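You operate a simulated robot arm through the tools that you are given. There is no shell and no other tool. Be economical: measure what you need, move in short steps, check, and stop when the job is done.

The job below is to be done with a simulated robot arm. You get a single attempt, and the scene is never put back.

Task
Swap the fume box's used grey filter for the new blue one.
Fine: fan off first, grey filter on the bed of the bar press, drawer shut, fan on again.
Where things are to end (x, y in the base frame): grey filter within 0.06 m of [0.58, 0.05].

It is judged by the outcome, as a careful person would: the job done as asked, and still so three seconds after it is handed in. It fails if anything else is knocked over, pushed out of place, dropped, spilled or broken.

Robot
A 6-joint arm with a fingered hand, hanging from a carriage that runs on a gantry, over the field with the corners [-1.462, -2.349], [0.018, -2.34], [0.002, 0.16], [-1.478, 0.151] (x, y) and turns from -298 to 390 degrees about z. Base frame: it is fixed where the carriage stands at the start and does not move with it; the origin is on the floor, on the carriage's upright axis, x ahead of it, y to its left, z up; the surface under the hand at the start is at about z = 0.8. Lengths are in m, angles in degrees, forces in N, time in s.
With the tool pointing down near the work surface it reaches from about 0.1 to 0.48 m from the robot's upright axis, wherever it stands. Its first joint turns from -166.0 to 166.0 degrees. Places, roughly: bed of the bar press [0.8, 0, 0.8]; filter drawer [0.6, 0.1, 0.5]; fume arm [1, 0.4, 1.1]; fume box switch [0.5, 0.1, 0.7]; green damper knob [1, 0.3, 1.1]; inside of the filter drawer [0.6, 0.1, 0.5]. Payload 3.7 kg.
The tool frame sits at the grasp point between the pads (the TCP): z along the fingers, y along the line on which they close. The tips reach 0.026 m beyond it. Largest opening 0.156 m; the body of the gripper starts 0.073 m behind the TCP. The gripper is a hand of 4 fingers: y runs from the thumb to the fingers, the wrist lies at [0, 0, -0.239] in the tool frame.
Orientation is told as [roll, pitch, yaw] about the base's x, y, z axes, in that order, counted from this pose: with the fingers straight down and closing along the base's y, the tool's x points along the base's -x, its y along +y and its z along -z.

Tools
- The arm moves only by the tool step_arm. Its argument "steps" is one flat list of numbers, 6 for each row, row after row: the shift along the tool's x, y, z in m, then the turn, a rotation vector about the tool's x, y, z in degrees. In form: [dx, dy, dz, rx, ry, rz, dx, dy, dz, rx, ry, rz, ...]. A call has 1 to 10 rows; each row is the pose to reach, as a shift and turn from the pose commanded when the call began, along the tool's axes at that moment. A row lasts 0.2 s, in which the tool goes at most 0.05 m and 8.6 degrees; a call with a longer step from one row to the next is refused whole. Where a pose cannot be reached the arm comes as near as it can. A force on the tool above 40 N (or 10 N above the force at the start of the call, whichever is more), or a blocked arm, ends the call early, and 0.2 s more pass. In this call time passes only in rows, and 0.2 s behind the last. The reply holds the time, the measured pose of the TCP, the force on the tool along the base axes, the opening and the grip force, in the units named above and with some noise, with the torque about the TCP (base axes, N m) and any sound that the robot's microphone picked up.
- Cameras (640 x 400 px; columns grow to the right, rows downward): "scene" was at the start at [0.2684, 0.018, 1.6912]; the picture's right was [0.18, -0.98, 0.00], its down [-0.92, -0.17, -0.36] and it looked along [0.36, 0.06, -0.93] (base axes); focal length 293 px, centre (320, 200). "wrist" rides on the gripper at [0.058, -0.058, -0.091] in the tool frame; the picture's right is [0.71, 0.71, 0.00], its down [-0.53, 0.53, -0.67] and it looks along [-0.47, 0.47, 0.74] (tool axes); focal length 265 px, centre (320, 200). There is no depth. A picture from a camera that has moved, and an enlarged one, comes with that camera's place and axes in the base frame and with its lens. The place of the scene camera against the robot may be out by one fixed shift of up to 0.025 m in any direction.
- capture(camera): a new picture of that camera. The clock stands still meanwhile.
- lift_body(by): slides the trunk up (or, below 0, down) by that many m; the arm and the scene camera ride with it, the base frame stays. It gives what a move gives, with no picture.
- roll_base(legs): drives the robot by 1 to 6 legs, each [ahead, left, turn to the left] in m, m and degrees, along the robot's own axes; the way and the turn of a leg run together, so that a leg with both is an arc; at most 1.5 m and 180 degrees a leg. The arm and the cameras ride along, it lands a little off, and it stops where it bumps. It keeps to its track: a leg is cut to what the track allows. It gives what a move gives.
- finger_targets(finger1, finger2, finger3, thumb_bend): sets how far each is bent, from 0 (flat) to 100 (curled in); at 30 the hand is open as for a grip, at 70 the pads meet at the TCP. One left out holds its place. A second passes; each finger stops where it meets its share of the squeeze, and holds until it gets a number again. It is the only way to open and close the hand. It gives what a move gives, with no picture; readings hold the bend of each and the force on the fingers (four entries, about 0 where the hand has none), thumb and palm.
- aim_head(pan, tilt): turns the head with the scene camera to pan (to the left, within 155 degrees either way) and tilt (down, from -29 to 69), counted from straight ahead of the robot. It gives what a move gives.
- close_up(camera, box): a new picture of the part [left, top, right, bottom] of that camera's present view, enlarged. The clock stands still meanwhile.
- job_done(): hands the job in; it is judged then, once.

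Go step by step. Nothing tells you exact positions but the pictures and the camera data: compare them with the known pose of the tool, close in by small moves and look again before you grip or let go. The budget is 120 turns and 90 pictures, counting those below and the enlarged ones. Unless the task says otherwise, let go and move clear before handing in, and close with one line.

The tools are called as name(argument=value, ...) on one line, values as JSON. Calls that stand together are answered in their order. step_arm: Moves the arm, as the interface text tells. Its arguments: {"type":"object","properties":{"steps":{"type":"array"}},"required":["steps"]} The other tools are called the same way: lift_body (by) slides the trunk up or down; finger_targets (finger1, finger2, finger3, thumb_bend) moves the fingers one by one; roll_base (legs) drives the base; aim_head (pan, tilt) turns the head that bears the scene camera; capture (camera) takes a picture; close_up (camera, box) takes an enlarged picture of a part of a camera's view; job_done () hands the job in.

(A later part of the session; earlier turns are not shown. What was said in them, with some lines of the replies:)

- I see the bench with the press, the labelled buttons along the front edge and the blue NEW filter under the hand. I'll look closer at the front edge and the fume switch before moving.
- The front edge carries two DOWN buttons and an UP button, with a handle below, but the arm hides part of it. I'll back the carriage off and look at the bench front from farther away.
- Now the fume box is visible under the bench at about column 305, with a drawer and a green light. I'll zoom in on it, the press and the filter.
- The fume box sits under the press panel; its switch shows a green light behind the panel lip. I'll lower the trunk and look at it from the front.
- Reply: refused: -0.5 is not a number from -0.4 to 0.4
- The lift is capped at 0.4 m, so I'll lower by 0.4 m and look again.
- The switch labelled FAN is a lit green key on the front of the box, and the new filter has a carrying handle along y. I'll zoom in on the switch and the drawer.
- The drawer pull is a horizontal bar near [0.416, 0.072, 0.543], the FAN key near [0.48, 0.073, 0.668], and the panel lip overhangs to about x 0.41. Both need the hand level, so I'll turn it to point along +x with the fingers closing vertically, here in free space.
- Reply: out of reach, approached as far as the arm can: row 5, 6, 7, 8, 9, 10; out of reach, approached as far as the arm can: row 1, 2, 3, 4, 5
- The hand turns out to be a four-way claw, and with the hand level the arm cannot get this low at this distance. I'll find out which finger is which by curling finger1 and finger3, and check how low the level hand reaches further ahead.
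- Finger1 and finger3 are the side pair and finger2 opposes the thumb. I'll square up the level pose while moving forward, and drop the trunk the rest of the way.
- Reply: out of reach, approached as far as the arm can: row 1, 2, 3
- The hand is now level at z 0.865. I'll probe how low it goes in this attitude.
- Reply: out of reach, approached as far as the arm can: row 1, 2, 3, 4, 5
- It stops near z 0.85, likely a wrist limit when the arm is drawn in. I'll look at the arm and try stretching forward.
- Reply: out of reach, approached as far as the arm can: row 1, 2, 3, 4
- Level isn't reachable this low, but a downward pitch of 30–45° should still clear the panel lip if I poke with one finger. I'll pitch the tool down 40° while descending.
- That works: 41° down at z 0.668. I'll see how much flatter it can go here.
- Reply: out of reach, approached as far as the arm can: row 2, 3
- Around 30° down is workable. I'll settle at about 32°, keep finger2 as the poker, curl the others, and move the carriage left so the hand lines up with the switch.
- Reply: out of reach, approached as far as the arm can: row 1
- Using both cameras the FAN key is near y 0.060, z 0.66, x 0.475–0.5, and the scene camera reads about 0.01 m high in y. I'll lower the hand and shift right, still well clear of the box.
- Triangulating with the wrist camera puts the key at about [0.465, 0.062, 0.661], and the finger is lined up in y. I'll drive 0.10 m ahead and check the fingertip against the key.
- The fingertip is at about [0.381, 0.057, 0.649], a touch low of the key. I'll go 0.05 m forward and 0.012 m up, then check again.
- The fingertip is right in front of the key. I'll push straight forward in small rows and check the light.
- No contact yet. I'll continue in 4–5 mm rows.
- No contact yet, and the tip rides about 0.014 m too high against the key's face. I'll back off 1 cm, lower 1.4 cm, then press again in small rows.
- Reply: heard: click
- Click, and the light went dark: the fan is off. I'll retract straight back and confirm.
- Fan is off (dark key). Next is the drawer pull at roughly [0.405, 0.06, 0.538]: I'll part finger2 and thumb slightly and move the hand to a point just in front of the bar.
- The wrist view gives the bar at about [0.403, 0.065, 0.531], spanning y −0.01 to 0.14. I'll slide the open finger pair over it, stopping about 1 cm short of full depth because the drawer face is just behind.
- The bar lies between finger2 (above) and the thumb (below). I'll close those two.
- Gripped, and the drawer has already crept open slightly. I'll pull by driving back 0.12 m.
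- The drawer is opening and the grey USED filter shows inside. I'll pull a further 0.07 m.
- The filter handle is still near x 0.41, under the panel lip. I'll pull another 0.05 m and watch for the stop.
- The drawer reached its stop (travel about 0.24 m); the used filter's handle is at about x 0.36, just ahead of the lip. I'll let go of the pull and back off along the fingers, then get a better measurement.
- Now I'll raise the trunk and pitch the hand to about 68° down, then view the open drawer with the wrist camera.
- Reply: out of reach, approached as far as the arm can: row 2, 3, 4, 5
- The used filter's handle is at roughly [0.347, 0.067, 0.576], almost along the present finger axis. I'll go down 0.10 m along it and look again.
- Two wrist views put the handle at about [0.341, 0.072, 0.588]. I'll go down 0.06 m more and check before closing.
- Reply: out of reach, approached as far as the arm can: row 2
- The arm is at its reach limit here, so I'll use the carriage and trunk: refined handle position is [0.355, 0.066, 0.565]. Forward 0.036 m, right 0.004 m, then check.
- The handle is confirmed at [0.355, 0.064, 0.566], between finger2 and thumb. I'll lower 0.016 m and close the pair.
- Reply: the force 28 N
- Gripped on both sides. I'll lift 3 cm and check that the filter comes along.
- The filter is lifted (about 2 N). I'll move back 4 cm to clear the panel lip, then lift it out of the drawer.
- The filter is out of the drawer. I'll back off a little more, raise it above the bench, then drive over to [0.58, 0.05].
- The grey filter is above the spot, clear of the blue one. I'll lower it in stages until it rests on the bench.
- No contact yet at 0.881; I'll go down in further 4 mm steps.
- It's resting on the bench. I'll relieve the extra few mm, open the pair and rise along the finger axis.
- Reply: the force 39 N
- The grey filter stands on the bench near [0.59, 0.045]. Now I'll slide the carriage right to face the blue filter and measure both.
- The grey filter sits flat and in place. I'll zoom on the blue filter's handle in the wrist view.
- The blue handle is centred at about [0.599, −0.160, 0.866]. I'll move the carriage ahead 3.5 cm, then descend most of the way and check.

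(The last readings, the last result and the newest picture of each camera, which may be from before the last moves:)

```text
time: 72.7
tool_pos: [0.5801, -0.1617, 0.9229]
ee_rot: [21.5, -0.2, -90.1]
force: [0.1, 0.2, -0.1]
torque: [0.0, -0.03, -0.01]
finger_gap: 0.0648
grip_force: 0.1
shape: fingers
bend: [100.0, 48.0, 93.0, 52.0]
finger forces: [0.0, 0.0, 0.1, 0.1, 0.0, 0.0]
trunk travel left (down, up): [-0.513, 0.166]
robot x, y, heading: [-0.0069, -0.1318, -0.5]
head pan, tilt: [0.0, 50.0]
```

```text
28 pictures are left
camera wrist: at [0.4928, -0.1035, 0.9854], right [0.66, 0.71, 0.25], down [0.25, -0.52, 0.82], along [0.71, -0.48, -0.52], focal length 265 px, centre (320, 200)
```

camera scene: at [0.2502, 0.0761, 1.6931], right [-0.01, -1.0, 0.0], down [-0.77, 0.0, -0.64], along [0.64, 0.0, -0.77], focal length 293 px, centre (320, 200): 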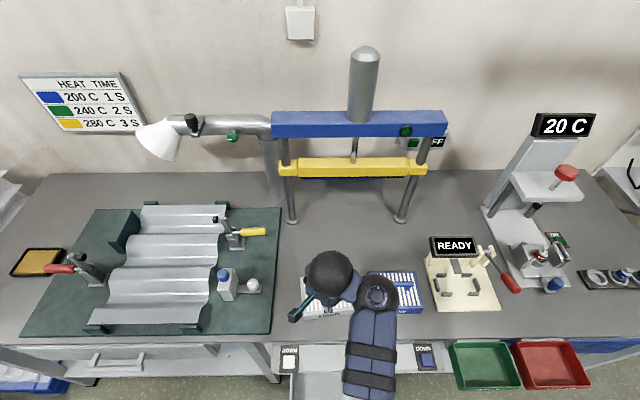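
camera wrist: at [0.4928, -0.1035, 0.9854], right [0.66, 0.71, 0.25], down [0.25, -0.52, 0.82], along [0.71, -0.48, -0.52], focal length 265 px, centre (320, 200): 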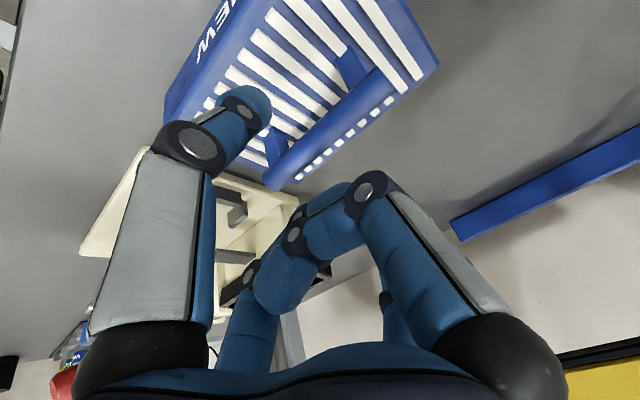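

Handle reconfirmed at [0.602, −0.161]. I'll shift 2.2 cm forward with the arm, then lower with the trunk.

step_arm(steps=[0, 0.0205, 0.0081, 0, 0, 0])

lift_body(by=-0.042)

capture(camera="wrist")

```text
time: 73.1
tool_pos: [0.6019, -0.1609, 0.923]
ee_rot: [21.6, -0.3, -90.0]
force: [0.1, -0.9, -0.7]
torque: [-0.01, -0.05, 0.0]
finger_gap: 0.0645
grip_force: 0.0
shape: fingers
bend: [100.0, 48.0, 93.0, 52.0]
finger forces: [0.0, 0.0, 0.0, 0.0, 0.0, 0.0]
trunk travel left (down, up): [-0.513, 0.166]
robot x, y, heading: [-0.0068, -0.1332, -0.5]
head pan, tilt: [0.0, 50.0]
```

```text
time: 74.0
tool_pos: [0.6036, -0.1615, 0.8826]
ee_rot: [21.7, -0.2, -90.0]
force: [-5.7, 0.0, 24.6]
torque: [0.02, 0.77, 0.05]
finger_gap: 0.0581
grip_force: 12.0
shape: fingers
bend: [100.0, 48.0, 93.0, 55.0]
finger forces: [0.0, 0.0, 0.1, 0.1, 24.3, 0.0]
trunk travel left (down, up): [-0.471, 0.208]
robot x, y, heading: [-0.0065, -0.1326, -0.6]
head pan, tilt: [0.0, 50.0]
```

```text
27 pictures are left
camera wrist: at [0.5169, -0.1036, 0.9462], right [0.66, 0.71, 0.26], down [0.24, -0.52, 0.82], along [0.71, -0.48, -0.51], focal length 265 px, centre (320, 200)
```

wrist: 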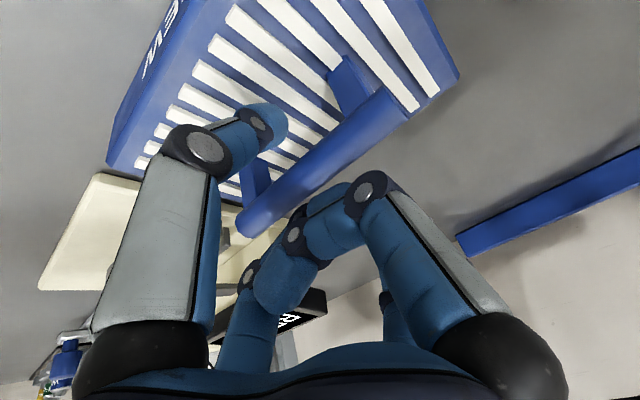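

The thumb tip touches the filter's top, so this is deep enough. I'll ease up 4 mm and close the pair.

lift_body(by=0.003)

finger_targets(finger2=80, thumb_bend=80)

lift_body(by=0.03)

capture(camera="wrist")

```text
time: 74.5
tool_pos: [0.6023, -0.1612, 0.8835]
ee_rot: [21.5, -0.2, -90.0]
force: [3.3, 0.3, 6.8]
torque: [0.06, 0.05, -0.04]
finger_gap: 0.0585
grip_force: 3.8
shape: fingers
bend: [100.0, 48.0, 93.0, 56.0]
finger forces: [0.0, 0.0, 0.1, 0.1, 7.5, 0.1]
trunk travel left (down, up): [-0.474, 0.205]
robot x, y, heading: [-0.0092, -0.1326, -0.6]
head pan, tilt: [0.0, 50.0]
```

```text
time: 75.5
tool_pos: [0.6007, -0.1625, 0.8828]
ee_rot: [21.4, -0.3, -90.0]
force: [0.1, -0.5, -1.2]
torque: [-0.04, -0.01, -0.01]
finger_gap: 0.0455
grip_force: 24.2
shape: fingers
bend: [100.0, 74.0, 93.0, 71.0]
finger forces: [0.0, 7.8, 23.4, 0.0, 16.3, 0.1]
trunk travel left (down, up): [-0.474, 0.205]
robot x, y, heading: [-0.0095, -0.1301, -0.4]
head pan, tilt: [0.0, 50.0]
```

```text
time: 76.2
tool_pos: [0.6013, -0.1624, 0.9133]
ee_rot: [21.3, -0.2, -90.1]
force: [0.6, -0.1, -2.3]
torque: [-0.01, 0.0, -0.01]
finger_gap: 0.0453
grip_force: 23.1
shape: fingers
bend: [100.0, 74.0, 93.0, 71.0]
finger forces: [0.0, 7.8, 23.1, 0.0, 16.3, 0.1]
trunk travel left (down, up): [-0.504, 0.175]
robot x, y, heading: [-0.0057, -0.1334, -0.3]
head pan, tilt: [0.0, 50.0]
```

```text
26 pictures are left
camera wrist: at [0.5143, -0.1033, 0.9769], right [0.66, 0.71, 0.25], down [0.25, -0.52, 0.82], along [0.71, -0.48, -0.52], focal length 265 px, centre (320, 200)
```

wrist: 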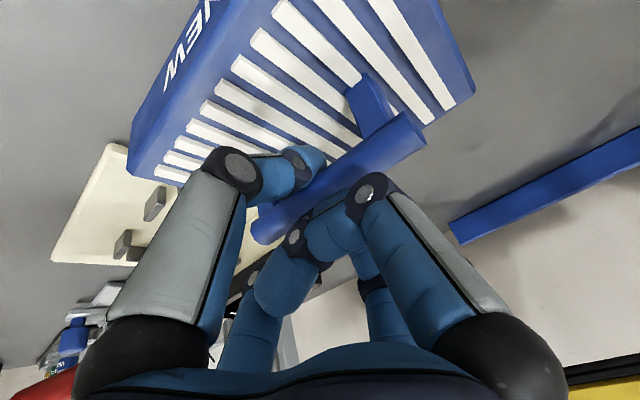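

The blue filter is up and held. I'll raise it, back out over the aisle, then shift left in line with the drawer.

lift_body(by=0.07)

roll_base(legs=[[-0.37, 0, 0], [0, 0.229, 0]])

capture(camera="scene")

capture(camera="wrist")

```text
time: 77.3
tool_pos: [0.601, -0.1617, 0.9842]
ee_rot: [21.4, -0.3, -90.0]
force: [-0.1, 0.3, -1.8]
torque: [-0.02, 0.01, -0.01]
finger_gap: 0.0451
grip_force: 23.8
shape: fingers
bend: [100.0, 74.0, 93.0, 71.0]
finger forces: [0.0, 7.9, 23.0, 0.0, 16.3, 0.1]
trunk travel left (down, up): [-0.574, 0.105]
robot x, y, heading: [-0.0071, -0.1331, -0.6]
head pan, tilt: [0.0, 50.0]
```

```text
time: 81.0
tool_pos: [0.2327, 0.0713, 0.9839]
ee_rot: [21.4, -0.3, -89.7]
force: [0.5, 0.3, -1.3]
torque: [-0.04, 0.0, -0.01]
finger_gap: 0.0453
grip_force: 23.0
shape: fingers
bend: [100.0, 74.0, 93.0, 71.0]
finger forces: [0.0, 7.8, 22.8, 0.0, 16.3, 0.1]
trunk travel left (down, up): [-0.574, 0.105]
robot x, y, heading: [-0.3753, 0.1006, -0.0]
head pan, tilt: [0.0, 50.0]
```

```text
25 pictures are left
camera scene: at [-0.086, 0.1048, 1.7541], right [0.0, -1.0, 0.0], down [-0.77, 0.0, -0.64], along [0.64, 0.0, -0.77], focal length 293 px, centre (320, 200)
```

scene: 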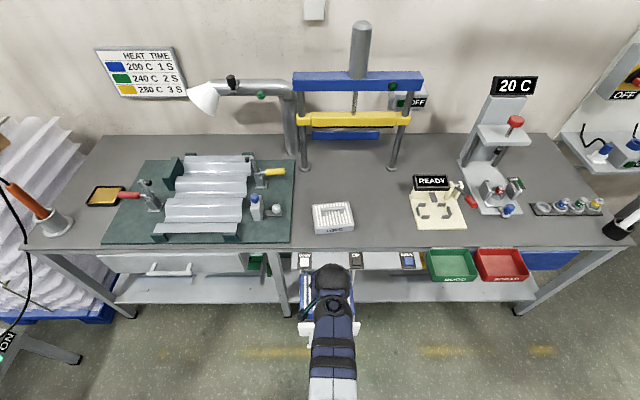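

```text
24 pictures are left
camera wrist: at [0.1446, 0.129, 1.0469], right [0.65, 0.71, 0.25], down [0.25, -0.52, 0.82], along [0.71, -0.47, -0.52], focal length 265 px, centre (320, 200)
```

wrist: 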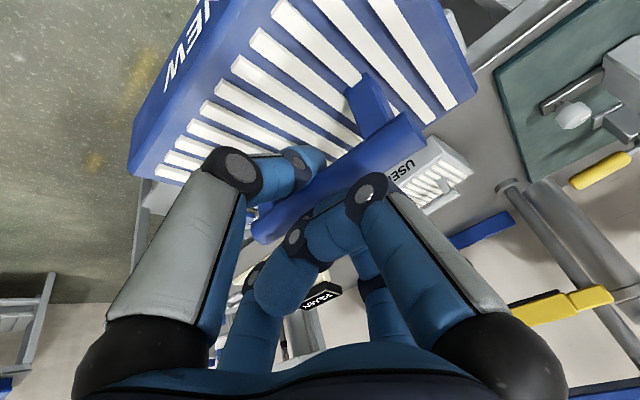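

I'll lower to just above the drawer rim, then move forward 7 cm so the filter is over the opening.

lift_body(by=-0.24)

roll_base(legs=[[0.075, -0.004, 0]])

capture(camera="wrist")

close_up(camera="scene", box=[240, 190, 420, 370])

```text
time: 83.5
tool_pos: [0.2318, 0.0712, 0.7429]
ee_rot: [21.4, -0.3, -89.8]
force: [-0.3, -0.2, -2.0]
torque: [-0.03, 0.01, -0.02]
finger_gap: 0.0455
grip_force: 22.9
shape: fingers
bend: [100.0, 74.0, 93.0, 71.0]
finger forces: [0.1, 7.9, 22.5, 0.1, 16.2, 0.0]
trunk travel left (down, up): [-0.334, 0.345]
robot x, y, heading: [-0.3773, 0.0953, -0.4]
head pan, tilt: [0.0, 50.0]
```

```text
time: 84.5
tool_pos: [0.3082, 0.068, 0.7433]
ee_rot: [21.5, -0.3, -89.7]
force: [0.9, -0.6, -2.2]
torque: [0.01, 0.0, 0.0]
finger_gap: 0.0451
grip_force: 23.5
shape: fingers
bend: [100.0, 74.0, 93.0, 71.0]
finger forces: [0.0, 7.9, 22.4, 0.1, 16.3, 0.1]
trunk travel left (down, up): [-0.334, 0.345]
robot x, y, heading: [-0.3029, 0.0926, -0.1]
head pan, tilt: [0.0, 50.0]
```

```text
23 pictures are left
camera wrist: at [0.2204, 0.1251, 0.8071], right [0.65, 0.71, 0.26], down [0.25, -0.52, 0.82], along [0.71, -0.47, -0.52], focal length 265 px, centre (320, 200)
```

wrist: 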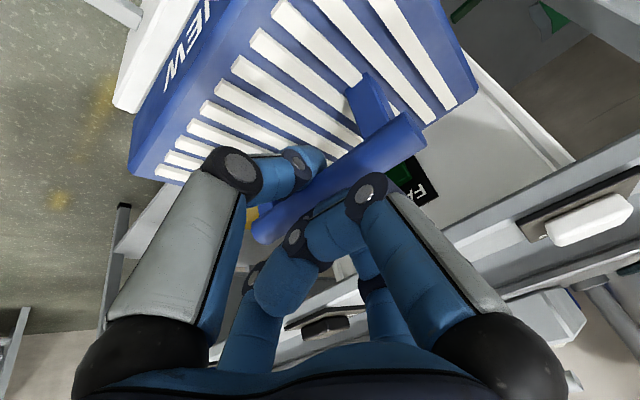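

```text
2.22 times, centred on (330, 280) of scene
camera zoom: at [-0.0106, 0.1008, 1.5142], right [0.0, -1.0, 0.0], down [-0.77, 0.0, -0.64], along [0.64, 0.0, -0.77], focal length 652 px, centre (298, 22)
```

zoom: 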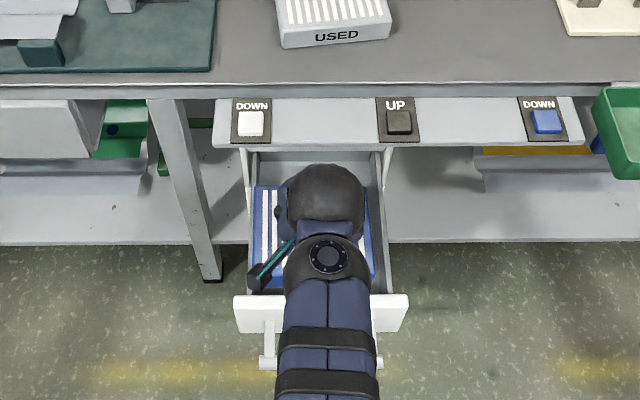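

The filter hangs over the drawer opening, perhaps a few mm left of centre. I'll nudge 4 mm right and lower most of the way.

step_arm(steps=[-0.005, 0, 0, 0, 0, 0])

lift_body(by=-0.06)

capture(camera="wrist")

close_up(camera="scene", box=[250, 210, 410, 350])

```text
time: 85.0
tool_pos: [0.3063, 0.0632, 0.7437]
ee_rot: [21.5, -0.3, -89.6]
force: [-0.4, 0.2, -2.1]
torque: [-0.02, 0.01, -0.03]
finger_gap: 0.0452
grip_force: 23.4
shape: fingers
bend: [100.0, 74.0, 93.0, 71.0]
finger forces: [0.0, 7.9, 22.4, 0.0, 16.2, 0.0]
trunk travel left (down, up): [-0.334, 0.345]
robot x, y, heading: [-0.3008, 0.0932, -0.1]
head pan, tilt: [0.0, 50.0]
```

```text
time: 86.0
tool_pos: [0.3083, 0.0626, 0.6842]
ee_rot: [21.5, -0.3, -89.7]
force: [0.2, 0.3, -1.6]
torque: [0.0, 0.0, 0.02]
finger_gap: 0.045
grip_force: 23.4
shape: fingers
bend: [100.0, 74.0, 93.0, 71.0]
finger forces: [0.1, 7.9, 22.3, 0.0, 16.2, 0.0]
trunk travel left (down, up): [-0.274, 0.405]
robot x, y, heading: [-0.305, 0.092, -0.0]
head pan, tilt: [0.0, 50.0]
```

```text
21 pictures are left
camera wrist: at [0.22, 0.1202, 0.7471], right [0.65, 0.71, 0.26], down [0.25, -0.52, 0.82], along [0.71, -0.47, -0.52], focal length 265 px, centre (320, 200)
```

wrist: 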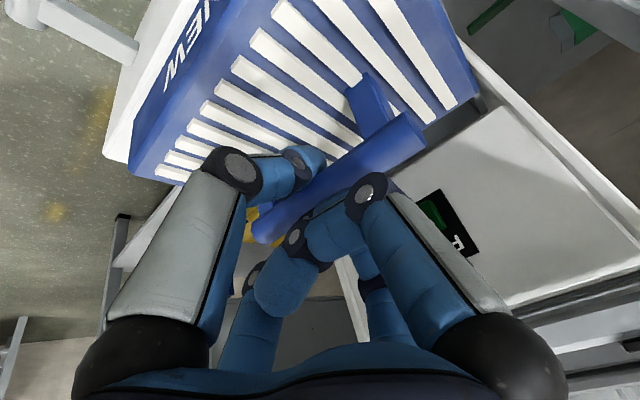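

```text
2.86 times, centred on (330, 280) of scene
camera zoom: at [-0.0107, 0.1008, 1.4541], right [0.0, -1.0, 0.0], down [-0.77, 0.0, -0.64], along [0.64, 0.0, -0.77], focal length 838 px, centre (291, -29)
```

zoom: 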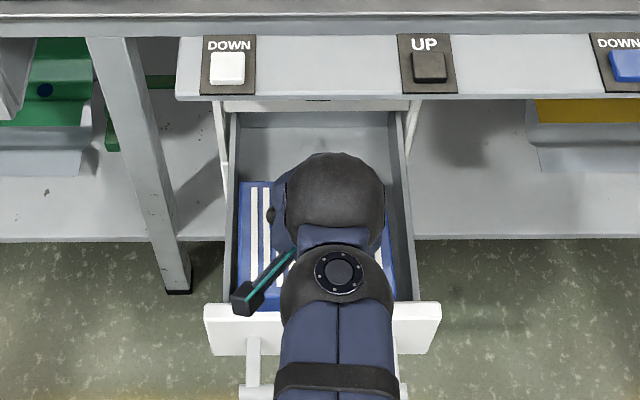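

close_up(camera="scene", box=[296, 280, 376, 340])

```text
6.67 times, centred on (336, 310) of scene
camera zoom: at [-0.0107, 0.1008, 1.4541], right [0.0, -1.0, 0.0], down [-0.77, 0.0, -0.64], along [0.64, 0.0, -0.77], focal length 1955 px, centre (213, -533)
```

zoom: 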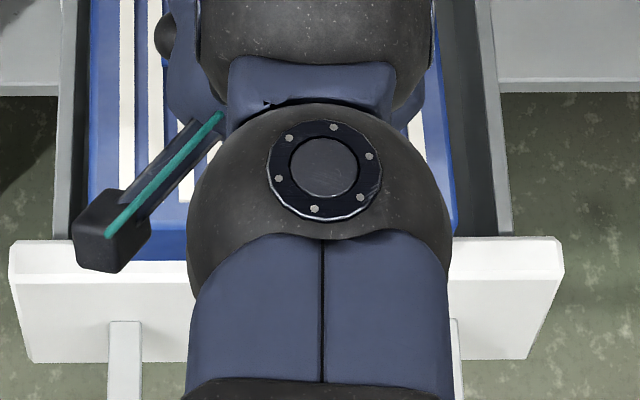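

The filter's front edge looks to be over the drawer's front rim. I'll raise 4 cm, go 3.5 cm further in, and look again.

lift_body(by=0.03)

roll_base(legs=[[0.036, 0, 0]])

lift_body(by=-0.03)

close_up(camera="scene", box=[270, 230, 390, 340])

```text
time: 86.7
tool_pos: [0.3067, 0.0628, 0.7137]
ee_rot: [21.5, -0.4, -89.7]
force: [0.0, -0.2, -2.0]
torque: [0.01, -0.05, 0.03]
finger_gap: 0.045
grip_force: 23.5
shape: fingers
bend: [100.0, 74.0, 93.0, 71.0]
finger forces: [0.0, 7.9, 22.3, 0.0, 16.2, 0.0]
trunk travel left (down, up): [-0.304, 0.375]
robot x, y, heading: [-0.3006, 0.0878, -0.1]
head pan, tilt: [0.0, 50.0]
```

```text
time: 87.6
tool_pos: [0.3439, 0.0629, 0.7145]
ee_rot: [21.5, -0.3, -89.7]
force: [0.2, 0.5, -2.6]
torque: [0.01, -0.03, 0.01]
finger_gap: 0.0449
grip_force: 23.1
shape: fingers
bend: [100.0, 74.0, 93.0, 71.0]
finger forces: [0.1, 7.9, 22.4, 0.1, 16.1, 0.1]
trunk travel left (down, up): [-0.304, 0.375]
robot x, y, heading: [-0.2636, 0.0941, -0.1]
head pan, tilt: [0.0, 50.0]
```

```text
time: 88.3
tool_pos: [0.3441, 0.0628, 0.6848]
ee_rot: [21.4, -0.4, -89.7]
force: [-0.1, -0.2, -1.7]
torque: [-0.03, 0.01, 0.03]
finger_gap: 0.045
grip_force: 23.2
shape: fingers
bend: [100.0, 74.0, 93.0, 71.0]
finger forces: [0.0, 7.9, 22.3, 0.1, 16.2, 0.0]
trunk travel left (down, up): [-0.274, 0.405]
robot x, y, heading: [-0.2624, 0.095, 0.1]
head pan, tilt: [0.0, 50.0]
```

```text
3.64 times, centred on (330, 285) of scene
camera zoom: at [0.0254, 0.1008, 1.4541], right [0.0, -1.0, 0.0], down [-0.77, 0.0, -0.64], along [0.64, 0.0, -0.77], focal length 1066 px, centre (284, -109)
```

zoom: 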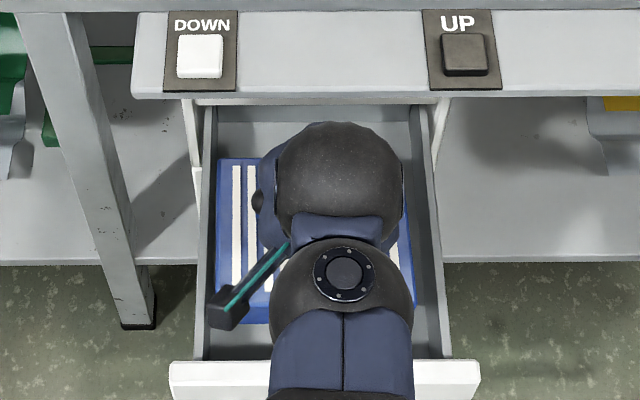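

Now it's well inside the opening, about 8 mm left of centre. I'll shift right and lower toward the drawer floor.

step_arm(steps=[-0.008, 0, 0, 0, 0, 0])

lift_body(by=-0.05)

lift_body(by=-0.035)

capture(camera="wrist")

```text
time: 88.7
tool_pos: [0.3434, 0.0553, 0.6846]
ee_rot: [21.4, -0.3, -89.7]
force: [0.6, 0.9, -1.7]
torque: [-0.04, -0.04, 0.0]
finger_gap: 0.0451
grip_force: 22.9
shape: fingers
bend: [100.0, 74.0, 93.0, 71.0]
finger forces: [0.1, 8.0, 22.2, 0.0, 16.2, 0.0]
trunk travel left (down, up): [-0.274, 0.405]
robot x, y, heading: [-0.2615, 0.0956, -0.2]
head pan, tilt: [0.0, 50.0]
```

```text
time: 89.6
tool_pos: [0.3436, 0.055, 0.6345]
ee_rot: [21.5, -0.3, -89.7]
force: [-0.2, 0.0, -1.8]
torque: [0.01, -0.01, 0.0]
finger_gap: 0.0451
grip_force: 23.4
shape: fingers
bend: [100.0, 74.0, 93.0, 71.0]
finger forces: [0.1, 7.9, 22.2, 0.0, 16.2, 0.0]
trunk travel left (down, up): [-0.224, 0.455]
robot x, y, heading: [-0.265, 0.0929, 0.0]
head pan, tilt: [0.0, 50.0]
```

```text
time: 90.4
tool_pos: [0.3436, 0.0547, 0.5989]
ee_rot: [21.5, -0.3, -89.7]
force: [-0.4, 0.1, -1.5]
torque: [-0.02, 0.01, 0.02]
finger_gap: 0.0452
grip_force: 23.1
shape: fingers
bend: [100.0, 74.0, 93.0, 71.0]
finger forces: [0.1, 7.9, 22.2, 0.0, 16.1, 0.1]
trunk travel left (down, up): [-0.189, 0.49]
robot x, y, heading: [-0.2662, 0.09, 0.2]
head pan, tilt: [0.0, 50.0]
```

```text
17 pictures are left
camera wrist: at [0.2565, 0.1125, 0.6623], right [0.65, 0.71, 0.26], down [0.25, -0.52, 0.82], along [0.71, -0.47, -0.52], focal length 265 px, centre (320, 200)
```

wrist: 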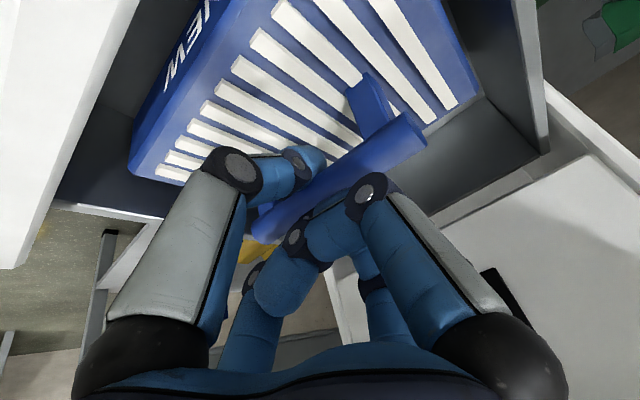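

It's in the drawer, about 15 mm above the floor. I'll ease it down until it rests.

lift_body(by=-0.01)

lift_body(by=-0.005)

lift_body(by=-0.003)

```text
time: 91.0
tool_pos: [0.3438, 0.0545, 0.589]
ee_rot: [21.5, -0.2, -89.8]
force: [-0.5, 0.8, -2.0]
torque: [-0.01, 0.01, 0.0]
finger_gap: 0.0451
grip_force: 23.4
shape: fingers
bend: [100.0, 74.0, 93.0, 71.0]
finger forces: [0.1, 7.9, 22.1, 0.1, 16.1, 0.1]
trunk travel left (down, up): [-0.179, 0.5]
robot x, y, heading: [-0.2654, 0.0919, -0.2]
head pan, tilt: [0.0, 50.0]
```

```text
time: 91.5
tool_pos: [0.3428, 0.0543, 0.5841]
ee_rot: [21.5, -0.3, -89.8]
force: [0.5, 0.1, -2.5]
torque: [-0.07, -0.01, 0.04]
finger_gap: 0.0452
grip_force: 23.3
shape: fingers
bend: [100.0, 74.0, 93.0, 71.0]
finger forces: [0.1, 8.0, 22.1, 0.0, 16.1, 0.1]
trunk travel left (down, up): [-0.174, 0.505]
robot x, y, heading: [-0.2634, 0.0906, 0.2]
head pan, tilt: [0.0, 50.0]
```

```text
time: 92.1
tool_pos: [0.3443, 0.0545, 0.5826]
ee_rot: [21.5, -0.4, -89.7]
force: [-0.4, -0.5, -1.7]
torque: [-0.01, 0.01, -0.02]
finger_gap: 0.0453
grip_force: 23.2
shape: fingers
bend: [100.0, 74.0, 93.0, 71.0]
finger forces: [0.0, 8.0, 22.1, 0.1, 16.0, 0.0]
trunk travel left (down, up): [-0.171, 0.508]
robot x, y, heading: [-0.2633, 0.091, -0.0]
head pan, tilt: [0.0, 50.0]
```

lift_body(by=-0.004)

lift_body(by=-0.004)

```text
time: 92.6
tool_pos: [0.3447, 0.0539, 0.5773]
ee_rot: [21.6, -0.3, -89.7]
force: [-1.0, -0.9, -1.7]
torque: [-0.03, 0.02, 0.02]
finger_gap: 0.0451
grip_force: 22.9
shape: fingers
bend: [100.0, 74.0, 93.0, 71.0]
finger forces: [0.1, 7.9, 22.1, 0.0, 16.1, 0.1]
trunk travel left (down, up): [-0.167, 0.512]
robot x, y, heading: [-0.2686, 0.0912, -0.0]
head pan, tilt: [0.0, 50.0]
```

```text
time: 93.1
tool_pos: [0.3437, 0.0546, 0.5731]
ee_rot: [21.5, -0.3, -89.7]
force: [0.6, 0.4, -1.8]
torque: [-0.03, -0.02, -0.03]
finger_gap: 0.045
grip_force: 23.9
shape: fingers
bend: [100.0, 74.0, 93.0, 71.0]
finger forces: [0.0, 7.9, 23.7, 0.0, 16.3, 0.0]
trunk travel left (down, up): [-0.163, 0.516]
robot x, y, heading: [-0.2696, 0.0911, 0.1]
head pan, tilt: [0.0, 50.0]
```

lift_body(by=-0.003)

lift_body(by=-0.003)

```text
time: 93.6
tool_pos: [0.3436, 0.0552, 0.5707]
ee_rot: [21.5, -0.4, -89.7]
force: [0.5, 0.6, 0.1]
torque: [-0.08, -0.02, 0.0]
finger_gap: 0.0454
grip_force: 24.0
shape: fingers
bend: [100.0, 74.0, 93.0, 71.0]
finger forces: [0.0, 7.7, 24.5, 0.0, 15.8, 0.0]
trunk travel left (down, up): [-0.16, 0.519]
robot x, y, heading: [-0.2645, 0.094, -0.1]
head pan, tilt: [0.0, 50.0]
```

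```text
time: 94.2
tool_pos: [0.3454, 0.0552, 0.5699]
ee_rot: [21.7, -0.2, -89.7]
force: [0.2, 1.1, 10.3]
torque: [-0.06, -0.06, -0.07]
finger_gap: 0.0449
grip_force: 25.2
shape: fingers
bend: [100.0, 74.0, 94.0, 72.0]
finger forces: [0.0, 7.8, 28.4, 0.1, 13.5, 0.0]
trunk travel left (down, up): [-0.157, 0.522]
robot x, y, heading: [-0.2654, 0.0936, 0.2]
head pan, tilt: [0.0, 50.0]
```

It's resting on the drawer floor. I'll relieve 3 mm, open the pair a little, and withdraw along the finger axis.

lift_body(by=0.004)

finger_targets(finger2=54, thumb_bend=58)

step_arm(steps=[0, 0, -0.015, 0, 0, 0, 0, 0, -0.03, 0, 0, 0, 0, 0, -0.06, 0, 0, 0])

capture(camera="wrist")

```text
time: 94.7
tool_pos: [0.3431, 0.0539, 0.5697]
ee_rot: [21.2, -0.3, -89.6]
force: [0.0, -0.2, -1.0]
torque: [-0.02, -0.02, -0.02]
finger_gap: 0.045
grip_force: 21.2
shape: fingers
bend: [100.0, 74.0, 94.0, 72.0]
finger forces: [0.0, 7.6, 19.4, 0.1, 15.3, 0.0]
trunk travel left (down, up): [-0.161, 0.518]
robot x, y, heading: [-0.2665, 0.0941, -0.0]
head pan, tilt: [0.0, 50.0]
```

```text
time: 95.7
tool_pos: [0.3456, 0.0555, 0.5724]
ee_rot: [21.6, -0.2, -89.6]
force: [0.4, 0.5, 9.5]
torque: [0.02, 0.13, 0.02]
finger_gap: 0.0553
grip_force: 4.6
shape: fingers
bend: [100.0, 54.0, 93.0, 60.0]
finger forces: [0.1, 0.0, 0.1, 0.0, 9.2, 0.0]
trunk travel left (down, up): [-0.161, 0.518]
robot x, y, heading: [-0.2647, 0.0974, -0.0]
head pan, tilt: [0.0, 50.0]
```

```text
time: 96.5
tool_pos: [0.3216, 0.0544, 0.627]
ee_rot: [21.4, -0.3, -89.7]
force: [0.0, 0.6, -1.0]
torque: [0.02, 0.0, -0.01]
finger_gap: 0.0596
grip_force: 0.1
shape: fingers
bend: [100.0, 54.0, 93.0, 57.0]
finger forces: [0.0, 0.0, 0.0, 0.0, 0.0, 0.1]
trunk travel left (down, up): [-0.161, 0.518]
robot x, y, heading: [-0.2648, 0.092, -0.1]
head pan, tilt: [0.0, 50.0]
```

```text
16 pictures are left
camera wrist: at [0.2339, 0.1125, 0.6901], right [0.65, 0.71, 0.25], down [0.25, -0.52, 0.82], along [0.71, -0.47, -0.52], focal length 265 px, centre (320, 200)
```

wrist: 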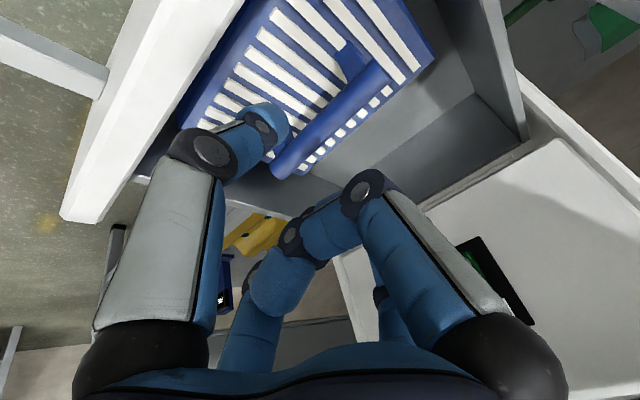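

The blue filter lies in the drawer, hand free. I'll back off, lift clear of the drawer and retreat, then bring the hand back to the flatter attitude.

roll_base(legs=[[-0.035, 0, 0]])

lift_body(by=0.16)

roll_base(legs=[[-0.28, 0.01, 0]])

step_arm(steps=[0, 0, 0, -8, 0, 0, 0, 0, 0, -16, 0, 0, 0, 0, 0, -24, 0, 0, 0, 0, 0, -32, 0, 0, 0, 0, 0, -40.4, 0, 0])

finger_targets(finger1=90, finger2=70, finger3=90, thumb_bend=70)

capture(camera="scene")

```text
time: 97.3
tool_pos: [0.2878, 0.0553, 0.6259]
ee_rot: [21.3, -0.2, -89.7]
force: [-0.3, 0.0, -1.5]
torque: [-0.02, -0.01, 0.06]
finger_gap: 0.0595
grip_force: 0.1
shape: fingers
bend: [100.0, 54.0, 93.0, 57.0]
finger forces: [0.0, 0.0, 0.1, 0.1, 0.0, 0.0]
trunk travel left (down, up): [-0.161, 0.518]
robot x, y, heading: [-0.3002, 0.0923, 0.0]
head pan, tilt: [0.0, 50.0]
```

```text
time: 99.2
tool_pos: [0.2873, 0.0565, 0.7863]
ee_rot: [21.5, -0.4, -89.7]
force: [-0.3, 0.0, 0.6]
torque: [0.03, 0.0, 0.01]
finger_gap: 0.0595
grip_force: 0.0
shape: fingers
bend: [100.0, 54.0, 93.0, 57.0]
finger forces: [0.0, 0.0, 0.0, 0.0, 0.0, 0.0]
trunk travel left (down, up): [-0.321, 0.358]
robot x, y, heading: [-0.3009, 0.0939, -0.1]
head pan, tilt: [0.0, 50.0]
```

```text
time: 101.1
tool_pos: [0.0089, 0.0648, 0.7872]
ee_rot: [21.3, -0.3, -89.8]
force: [0.4, -0.1, 0.9]
torque: [0.01, 0.04, 0.0]
finger_gap: 0.0595
grip_force: 0.0
shape: fingers
bend: [100.0, 54.0, 93.0, 57.0]
finger forces: [0.0, 0.0, 0.0, 0.0, 0.0, 0.0]
trunk travel left (down, up): [-0.321, 0.358]
robot x, y, heading: [-0.5794, 0.1011, -0.2]
head pan, tilt: [0.0, 50.0]
```

```text
time: 102.3
tool_pos: [0.0099, 0.0639, 0.787]
ee_rot: [62.0, -0.2, -89.7]
force: [0.4, 0.0, 0.1]
torque: [0.02, -0.01, 0.0]
finger_gap: 0.0594
grip_force: 0.0
shape: fingers
bend: [100.0, 54.0, 93.0, 57.0]
finger forces: [0.0, 0.1, 0.0, 0.1, 0.1, 0.1]
trunk travel left (down, up): [-0.321, 0.358]
robot x, y, heading: [-0.5753, 0.104, 0.0]
head pan, tilt: [0.0, 50.0]
```

```text
time: 103.3
tool_pos: [0.009, 0.064, 0.7874]
ee_rot: [61.9, -0.2, -89.8]
force: [-0.4, -0.7, -0.5]
torque: [0.0, -0.01, 0.02]
finger_gap: 0.0417
grip_force: 0.3
shape: fingers
bend: [100.0, 70.0, 89.0, 70.0]
finger forces: [0.0, 0.0, 0.0, 0.0, 0.1, 0.1]
trunk travel left (down, up): [-0.321, 0.358]
robot x, y, heading: [-0.5771, 0.1023, 0.1]
head pan, tilt: [0.0, 50.0]
```

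```text
15 pictures are left
camera scene: at [-0.2875, 0.1107, 1.5011], right [0.0, -1.0, 0.0], down [-0.77, 0.0, -0.64], along [0.64, 0.0, -0.77], focal length 293 px, centre (320, 200)
```

scene: 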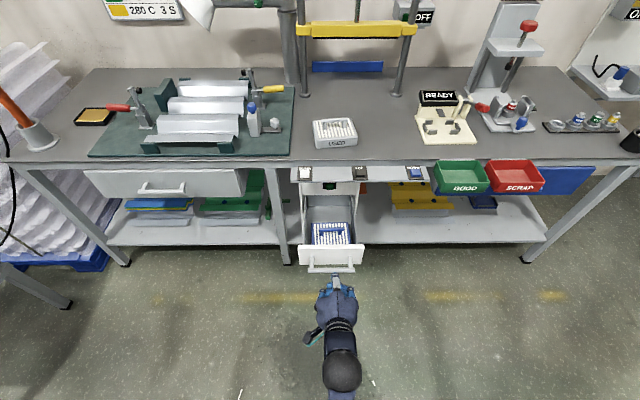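

The drawer holds the blue filter and is open. I'll lower the closed fingertips to the drawer-front height and approach it.

lift_body(by=-0.185)

roll_base(legs=[[0.15, 0, 0]])

close_up(camera="scene", box=[240, 100, 420, 290])

```text
time: 105.4
tool_pos: [0.0092, 0.0642, 0.6017]
ee_rot: [61.9, -0.4, -89.9]
force: [0.9, 0.2, 0.6]
torque: [-0.01, 0.01, 0.01]
finger_gap: 0.0417
grip_force: 0.1
shape: fingers
bend: [100.0, 70.0, 89.0, 70.0]
finger forces: [0.0, 0.0, 0.0, 0.0, 0.1, 0.0]
trunk travel left (down, up): [-0.136, 0.543]
robot x, y, heading: [-0.5785, 0.1021, -0.5]
head pan, tilt: [0.0, 50.0]
```

```text
time: 106.8
tool_pos: [0.1606, 0.0634, 0.6022]
ee_rot: [62.0, -0.3, -89.9]
force: [-0.3, -1.6, -0.3]
torque: [0.0, 0.0, 0.0]
finger_gap: 0.0417
grip_force: 0.1
shape: fingers
bend: [100.0, 70.0, 89.0, 70.0]
finger forces: [0.0, 0.1, 0.1, 0.0, 0.1, 0.0]
trunk travel left (down, up): [-0.136, 0.543]
robot x, y, heading: [-0.427, 0.1024, -0.3]
head pan, tilt: [0.0, 50.0]
```

```text
2.11 times, centred on (330, 195) of scene
camera zoom: at [-0.1362, 0.1104, 1.3163], right [0.0, -1.0, 0.0], down [-0.77, 0.0, -0.64], along [0.64, 0.0, -0.77], focal length 617 px, centre (299, 210)
```

zoom: 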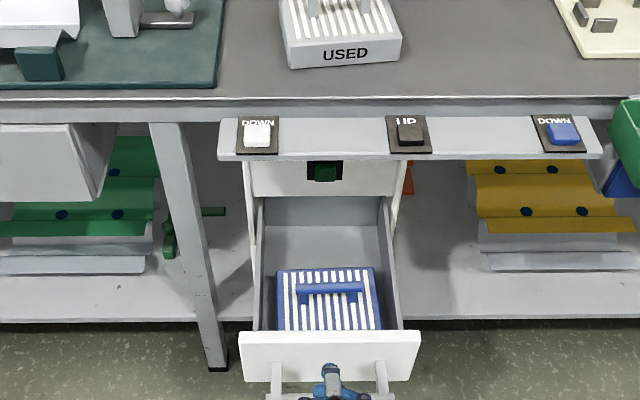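

The fingertips face the drawer front just above the pull. I'll push forward in stages.

roll_base(legs=[[0.12, 0, 0]])

close_up(camera="scene", box=[240, 100, 420, 290])

```text
time: 108.0
tool_pos: [0.2832, 0.0645, 0.6028]
ee_rot: [61.9, -0.3, -89.9]
force: [-0.6, -0.4, 0.5]
torque: [-0.03, 0.0, -0.03]
finger_gap: 0.0416
grip_force: 0.0
shape: fingers
bend: [100.0, 70.0, 89.0, 70.0]
finger forces: [0.1, 0.0, 0.0, 0.0, 0.1, 0.0]
trunk travel left (down, up): [-0.136, 0.543]
robot x, y, heading: [-0.3025, 0.1046, -0.1]
head pan, tilt: [0.0, 50.0]
```

```text
2.11 times, centred on (330, 195) of scene
camera zoom: at [-0.0146, 0.1102, 1.3163], right [0.0, -1.0, 0.0], down [-0.77, 0.0, -0.64], along [0.64, 0.0, -0.77], focal length 617 px, centre (299, 210)
```

zoom: 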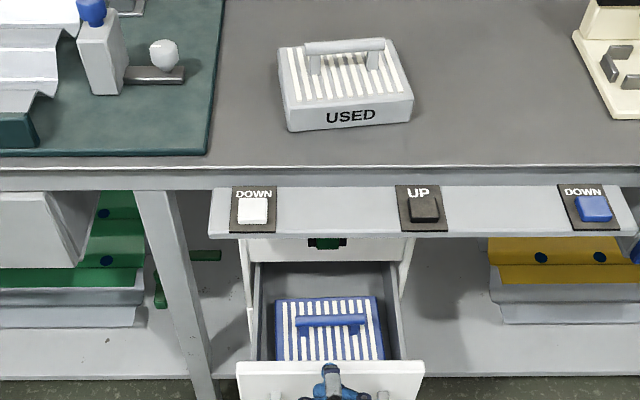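

The drawer is sliding in. I'll push further.

roll_base(legs=[[0.11, 0, 0]])

close_up(camera="scene", box=[240, 150, 420, 340])

```text
time: 109.2
tool_pos: [0.3935, 0.0632, 0.6029]
ee_rot: [61.9, -0.4, -89.7]
force: [0.3, 0.5, 0.0]
torque: [0.0, 0.03, 0.01]
finger_gap: 0.0416
grip_force: 0.1
shape: fingers
bend: [100.0, 70.0, 89.0, 70.0]
finger forces: [0.0, 0.0, 0.0, 0.0, 0.1, 0.0]
trunk travel left (down, up): [-0.136, 0.543]
robot x, y, heading: [-0.195, 0.1019, -0.2]
head pan, tilt: [0.0, 50.0]
```

```text
2.11 times, centred on (330, 245) of scene
camera zoom: at [0.0959, 0.1097, 1.3163], right [0.0, -1.0, 0.0], down [-0.77, 0.0, -0.64], along [0.64, 0.0, -0.77], focal length 617 px, centre (299, 105)
```

zoom: 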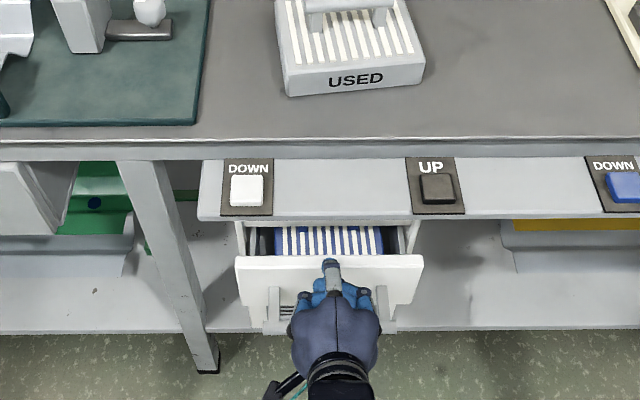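

Almost shut. I'll finish with small arm moves so a stop is felt.

step_arm(steps=[0, 0.0047, 0.0088, 0, 0, 0, 0, 0.0094, 0.0176, 0, 0, 0, 0, 0.0141, 0.0265, 0, 0, 0, 0, 0.0188, 0.0353, 0, 0, 0, 0, 0.0236, 0.0441, 0, 0, 0])

close_up(camera="scene", box=[260, 190, 400, 300])

```text
time: 110.4
tool_pos: [0.4369, 0.0639, 0.5987]
ee_rot: [61.6, -0.3, -89.7]
force: [-19.5, 0.6, 6.3]
torque: [0.02, 0.22, 0.03]
finger_gap: 0.0404
grip_force: 10.9
shape: fingers
bend: [100.0, 69.0, 89.0, 71.0]
finger forces: [0.0, 4.5, 0.1, 0.0, 16.9, 0.0]
trunk travel left (down, up): [-0.136, 0.543]
robot x, y, heading: [-0.1985, 0.0991, -0.3]
head pan, tilt: [0.0, 50.0]
```

```text
3.64 times, centred on (330, 245) of scene
camera zoom: at [0.0921, 0.1098, 1.3154], right [0.0, -1.0, 0.0], down [-0.77, 0.0, -0.64], along [0.64, 0.0, -0.77], focal length 1066 px, centre (284, 36)
```

zoom: 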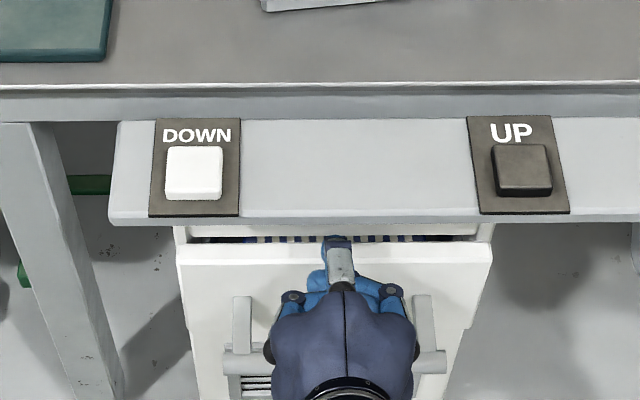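

A firm 20 N stop: the drawer seems shut. I'll retract straight back and compare it with the starting picture.

step_arm(steps=[0, -0.0188, -0.0353, 0, 0, 0, 0, -0.0377, -0.0706, 0, 0, 0, 0, -0.0565, -0.1058, 0, 0, 0])

roll_base(legs=[[-0.06, 0, 0]])

lift_body(by=-0.133)

close_up(camera="scene", box=[260, 120, 400, 280])

```text
time: 111.2
tool_pos: [0.3199, 0.0616, 0.6021]
ee_rot: [61.7, -0.3, -89.8]
force: [0.2, 0.0, 0.7]
torque: [0.0, -0.01, -0.02]
finger_gap: 0.0417
grip_force: 0.0
shape: fingers
bend: [100.0, 70.0, 89.0, 70.0]
finger forces: [0.0, 0.0, 0.0, 0.0, 0.0, 0.1]
trunk travel left (down, up): [-0.136, 0.543]
robot x, y, heading: [-0.1972, 0.108, -0.1]
head pan, tilt: [0.0, 50.0]
```

```text
time: 112.2
tool_pos: [0.2609, 0.0615, 0.6025]
ee_rot: [62.0, -0.2, -89.7]
force: [0.0, 0.7, 0.1]
torque: [0.01, -0.01, -0.01]
finger_gap: 0.0417
grip_force: 0.0
shape: fingers
bend: [100.0, 70.0, 89.0, 70.0]
finger forces: [0.0, 0.0, 0.1, 0.1, 0.0, 0.0]
trunk travel left (down, up): [-0.136, 0.543]
robot x, y, heading: [-0.249, 0.1022, 0.1]
head pan, tilt: [0.0, 50.0]
```

```text
time: 113.8
tool_pos: [0.262, 0.0631, 0.4696]
ee_rot: [61.9, -0.3, -89.7]
force: [-0.3, -1.1, 0.1]
torque: [-0.02, 0.01, 0.01]
finger_gap: 0.0415
grip_force: 0.0
shape: fingers
bend: [100.0, 70.0, 89.0, 70.0]
finger forces: [0.0, 0.0, 0.0, 0.1, 0.1, 0.0]
trunk travel left (down, up): [-0.003, 0.676]
robot x, y, heading: [-0.2495, 0.1072, -0.5]
head pan, tilt: [0.0, 50.0]
```

```text
2.50 times, centred on (330, 200) of scene
camera zoom: at [0.0359, 0.1098, 1.1832], right [0.0, -1.0, 0.0], down [-0.77, 0.0, -0.64], along [0.64, 0.0, -0.77], focal length 733 px, centre (295, 200)
```

zoom: 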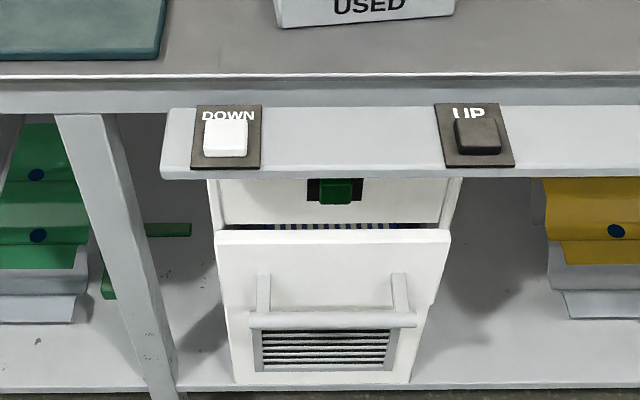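

The drawer matches its original shut look, with blue stripes now showing through the slot. Next I'll switch the fan on: same hand shape and height as the first press.

lift_body(by=0.154)

finger_targets(finger1=90, finger2=40, finger3=90, thumb_bend=90)

roll_base(legs=[[0.1, 0, 0]])

close_up(camera="scene", box=[280, 180, 380, 300])

```text
time: 115.6
tool_pos: [0.2633, 0.0621, 0.6242]
ee_rot: [62.0, -0.3, -89.8]
force: [1.3, -0.6, 0.6]
torque: [0.02, -0.01, 0.04]
finger_gap: 0.0417
grip_force: 0.0
shape: fingers
bend: [100.0, 70.0, 89.0, 70.0]
finger forces: [0.1, 0.0, 0.0, 0.0, 0.0, 0.0]
trunk travel left (down, up): [-0.157, 0.522]
robot x, y, heading: [-0.2539, 0.1021, -0.3]
head pan, tilt: [0.0, 50.0]
```

```text
time: 116.6
tool_pos: [0.2623, 0.0624, 0.623]
ee_rot: [61.9, -0.2, -89.9]
force: [-0.2, 0.2, 0.1]
torque: [0.01, 0.05, 0.01]
finger_gap: 0.0314
grip_force: 0.2
shape: fingers
bend: [100.0, 40.0, 90.0, 80.0]
finger forces: [0.1, 0.0, 0.1, 0.0, 0.1, 0.0]
trunk travel left (down, up): [-0.157, 0.522]
robot x, y, heading: [-0.2513, 0.101, -0.1]
head pan, tilt: [0.0, 50.0]
```

```text
time: 117.7
tool_pos: [0.363, 0.0626, 0.6226]
ee_rot: [61.9, -0.4, -89.7]
force: [0.0, 0.0, 0.1]
torque: [-0.01, 0.03, 0.01]
finger_gap: 0.0312
grip_force: 0.1
shape: fingers
bend: [100.0, 40.0, 90.0, 80.0]
finger forces: [0.1, 0.0, 0.0, 0.0, 0.0, 0.1]
trunk travel left (down, up): [-0.157, 0.522]
robot x, y, heading: [-0.1533, 0.101, -0.1]
head pan, tilt: [0.0, 50.0]
```

```text
3.33 times, centred on (330, 240) of scene
camera zoom: at [0.1366, 0.1096, 1.3373], right [0.0, -1.0, 0.0], down [-0.77, 0.0, -0.64], along [0.64, 0.0, -0.77], focal length 977 px, centre (287, 67)
```

zoom: 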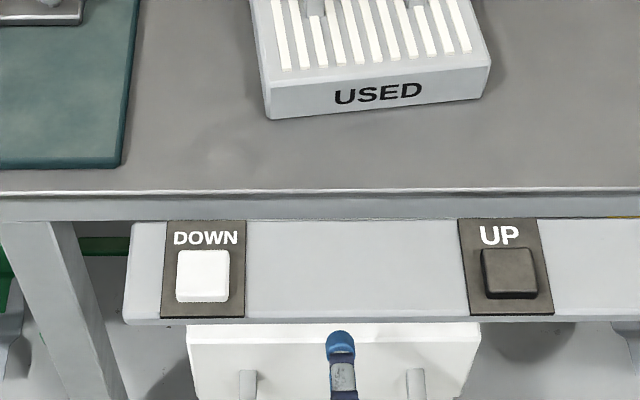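

Lined up as before, out of sight under the lip. I'll press forward to the same contact point.

step_arm(steps=[0.0005, 0.0094, 0.0176, 0, 0, 0, 0.0005, 0.0141, 0.0265, 0, 0, 0, 0.0005, 0.0165, 0.0309, 0, 0, 0, 0.0005, 0.0183, 0.0342, 0, 0, 0])

```text
time: 118.7
tool_pos: [0.3996, 0.0625, 0.6241]
ee_rot: [62.0, -0.2, -89.8]
force: [-3.2, -0.2, 0.1]
torque: [0.0, -0.16, 0.03]
finger_gap: 0.0309
grip_force: 1.7
shape: fingers
bend: [100.0, 40.0, 90.0, 80.0]
finger forces: [0.0, 2.6, 0.0, 0.0, 0.0, 0.0]
trunk travel left (down, up): [-0.157, 0.522]
robot x, y, heading: [-0.1521, 0.1036, -0.2]
head pan, tilt: [0.0, 50.0]
heard: click
```

Click heard. I'll retract, back the robot away and check the light and the whole scene.

step_arm(steps=[0, -0.0188, -0.0353, 0, 0, 0, 0, -0.0377, -0.0706, 0, 0, 0, 0, -0.0565, -0.1058, 0, 0, 0])

roll_base(legs=[[-0.3, 0, 0]])

capture(camera="scene")

close_up(camera="scene", box=[270, 90, 400, 280])

```text
time: 119.5
tool_pos: [0.2788, 0.0629, 0.6227]
ee_rot: [61.9, -0.3, -89.8]
force: [0.4, -1.2, -1.1]
torque: [0.01, 0.02, 0.03]
finger_gap: 0.0312
grip_force: 0.1
shape: fingers
bend: [100.0, 40.0, 90.0, 80.0]
finger forces: [0.1, 0.0, 0.0, 0.1, 0.1, 0.0]
trunk travel left (down, up): [-0.157, 0.522]
robot x, y, heading: [-0.1566, 0.1031, -0.0]
head pan, tilt: [0.0, 50.0]
```

```text
time: 121.6
tool_pos: [-0.0191, 0.0648, 0.6226]
ee_rot: [61.9, -0.3, -89.9]
force: [-0.6, 0.0, -0.5]
torque: [0.0, -0.01, 0.02]
finger_gap: 0.0312
grip_force: 0.0
shape: fingers
bend: [100.0, 40.0, 90.0, 80.0]
finger forces: [0.0, 0.0, 0.0, 0.1, 0.0, 0.0]
trunk travel left (down, up): [-0.157, 0.522]
robot x, y, heading: [-0.4539, 0.1037, -0.6]
head pan, tilt: [0.0, 50.0]
```

```text
8 pictures are left
camera scene: at [-0.1643, 0.1103, 1.337], right [0.0, -1.0, 0.0], down [-0.77, 0.0, -0.64], along [0.64, 0.0, -0.77], focal length 293 px, centre (320, 200)
```

scene: 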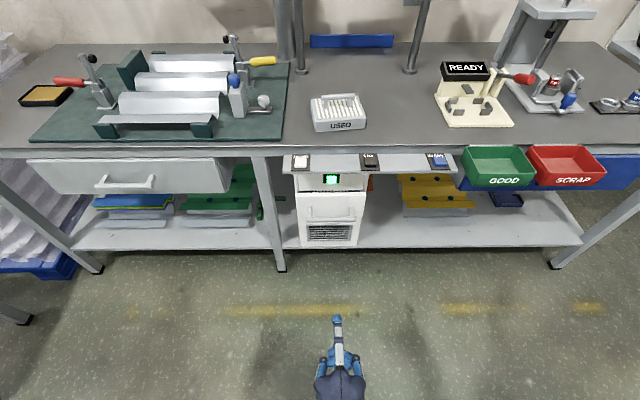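

```text
2.11 times, centred on (335, 185) of scene
camera zoom: at [-0.1643, 0.1103, 1.337], right [0.0, -1.0, 0.0], down [-0.77, 0.0, -0.64], along [0.64, 0.0, -0.77], focal length 617 px, centre (288, 232)
```

zoom: 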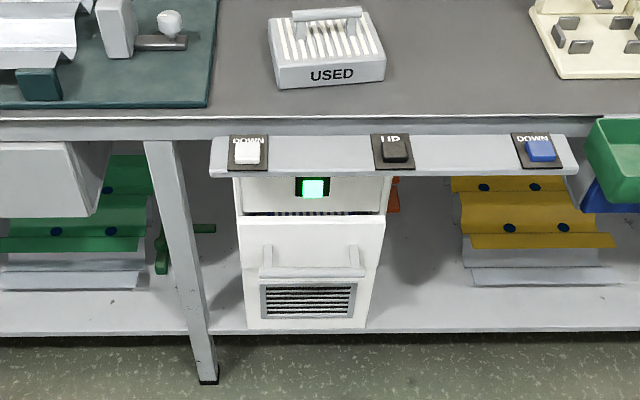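

The fan light is green again, the drawer is back at its starting position (within about 2 mm), and the grey filter stands near [0.59, 0.05]. Nothing else has moved and the hand is clear, so I'm handing in.

job_done()

```text
The job is handed in.
```

The job is handed in: I switched the fan off first, put the grey filter on the bench at about [0.59, 0.05], set the blue filter in the drawer, shut the drawer and switched the fan back on (green light).
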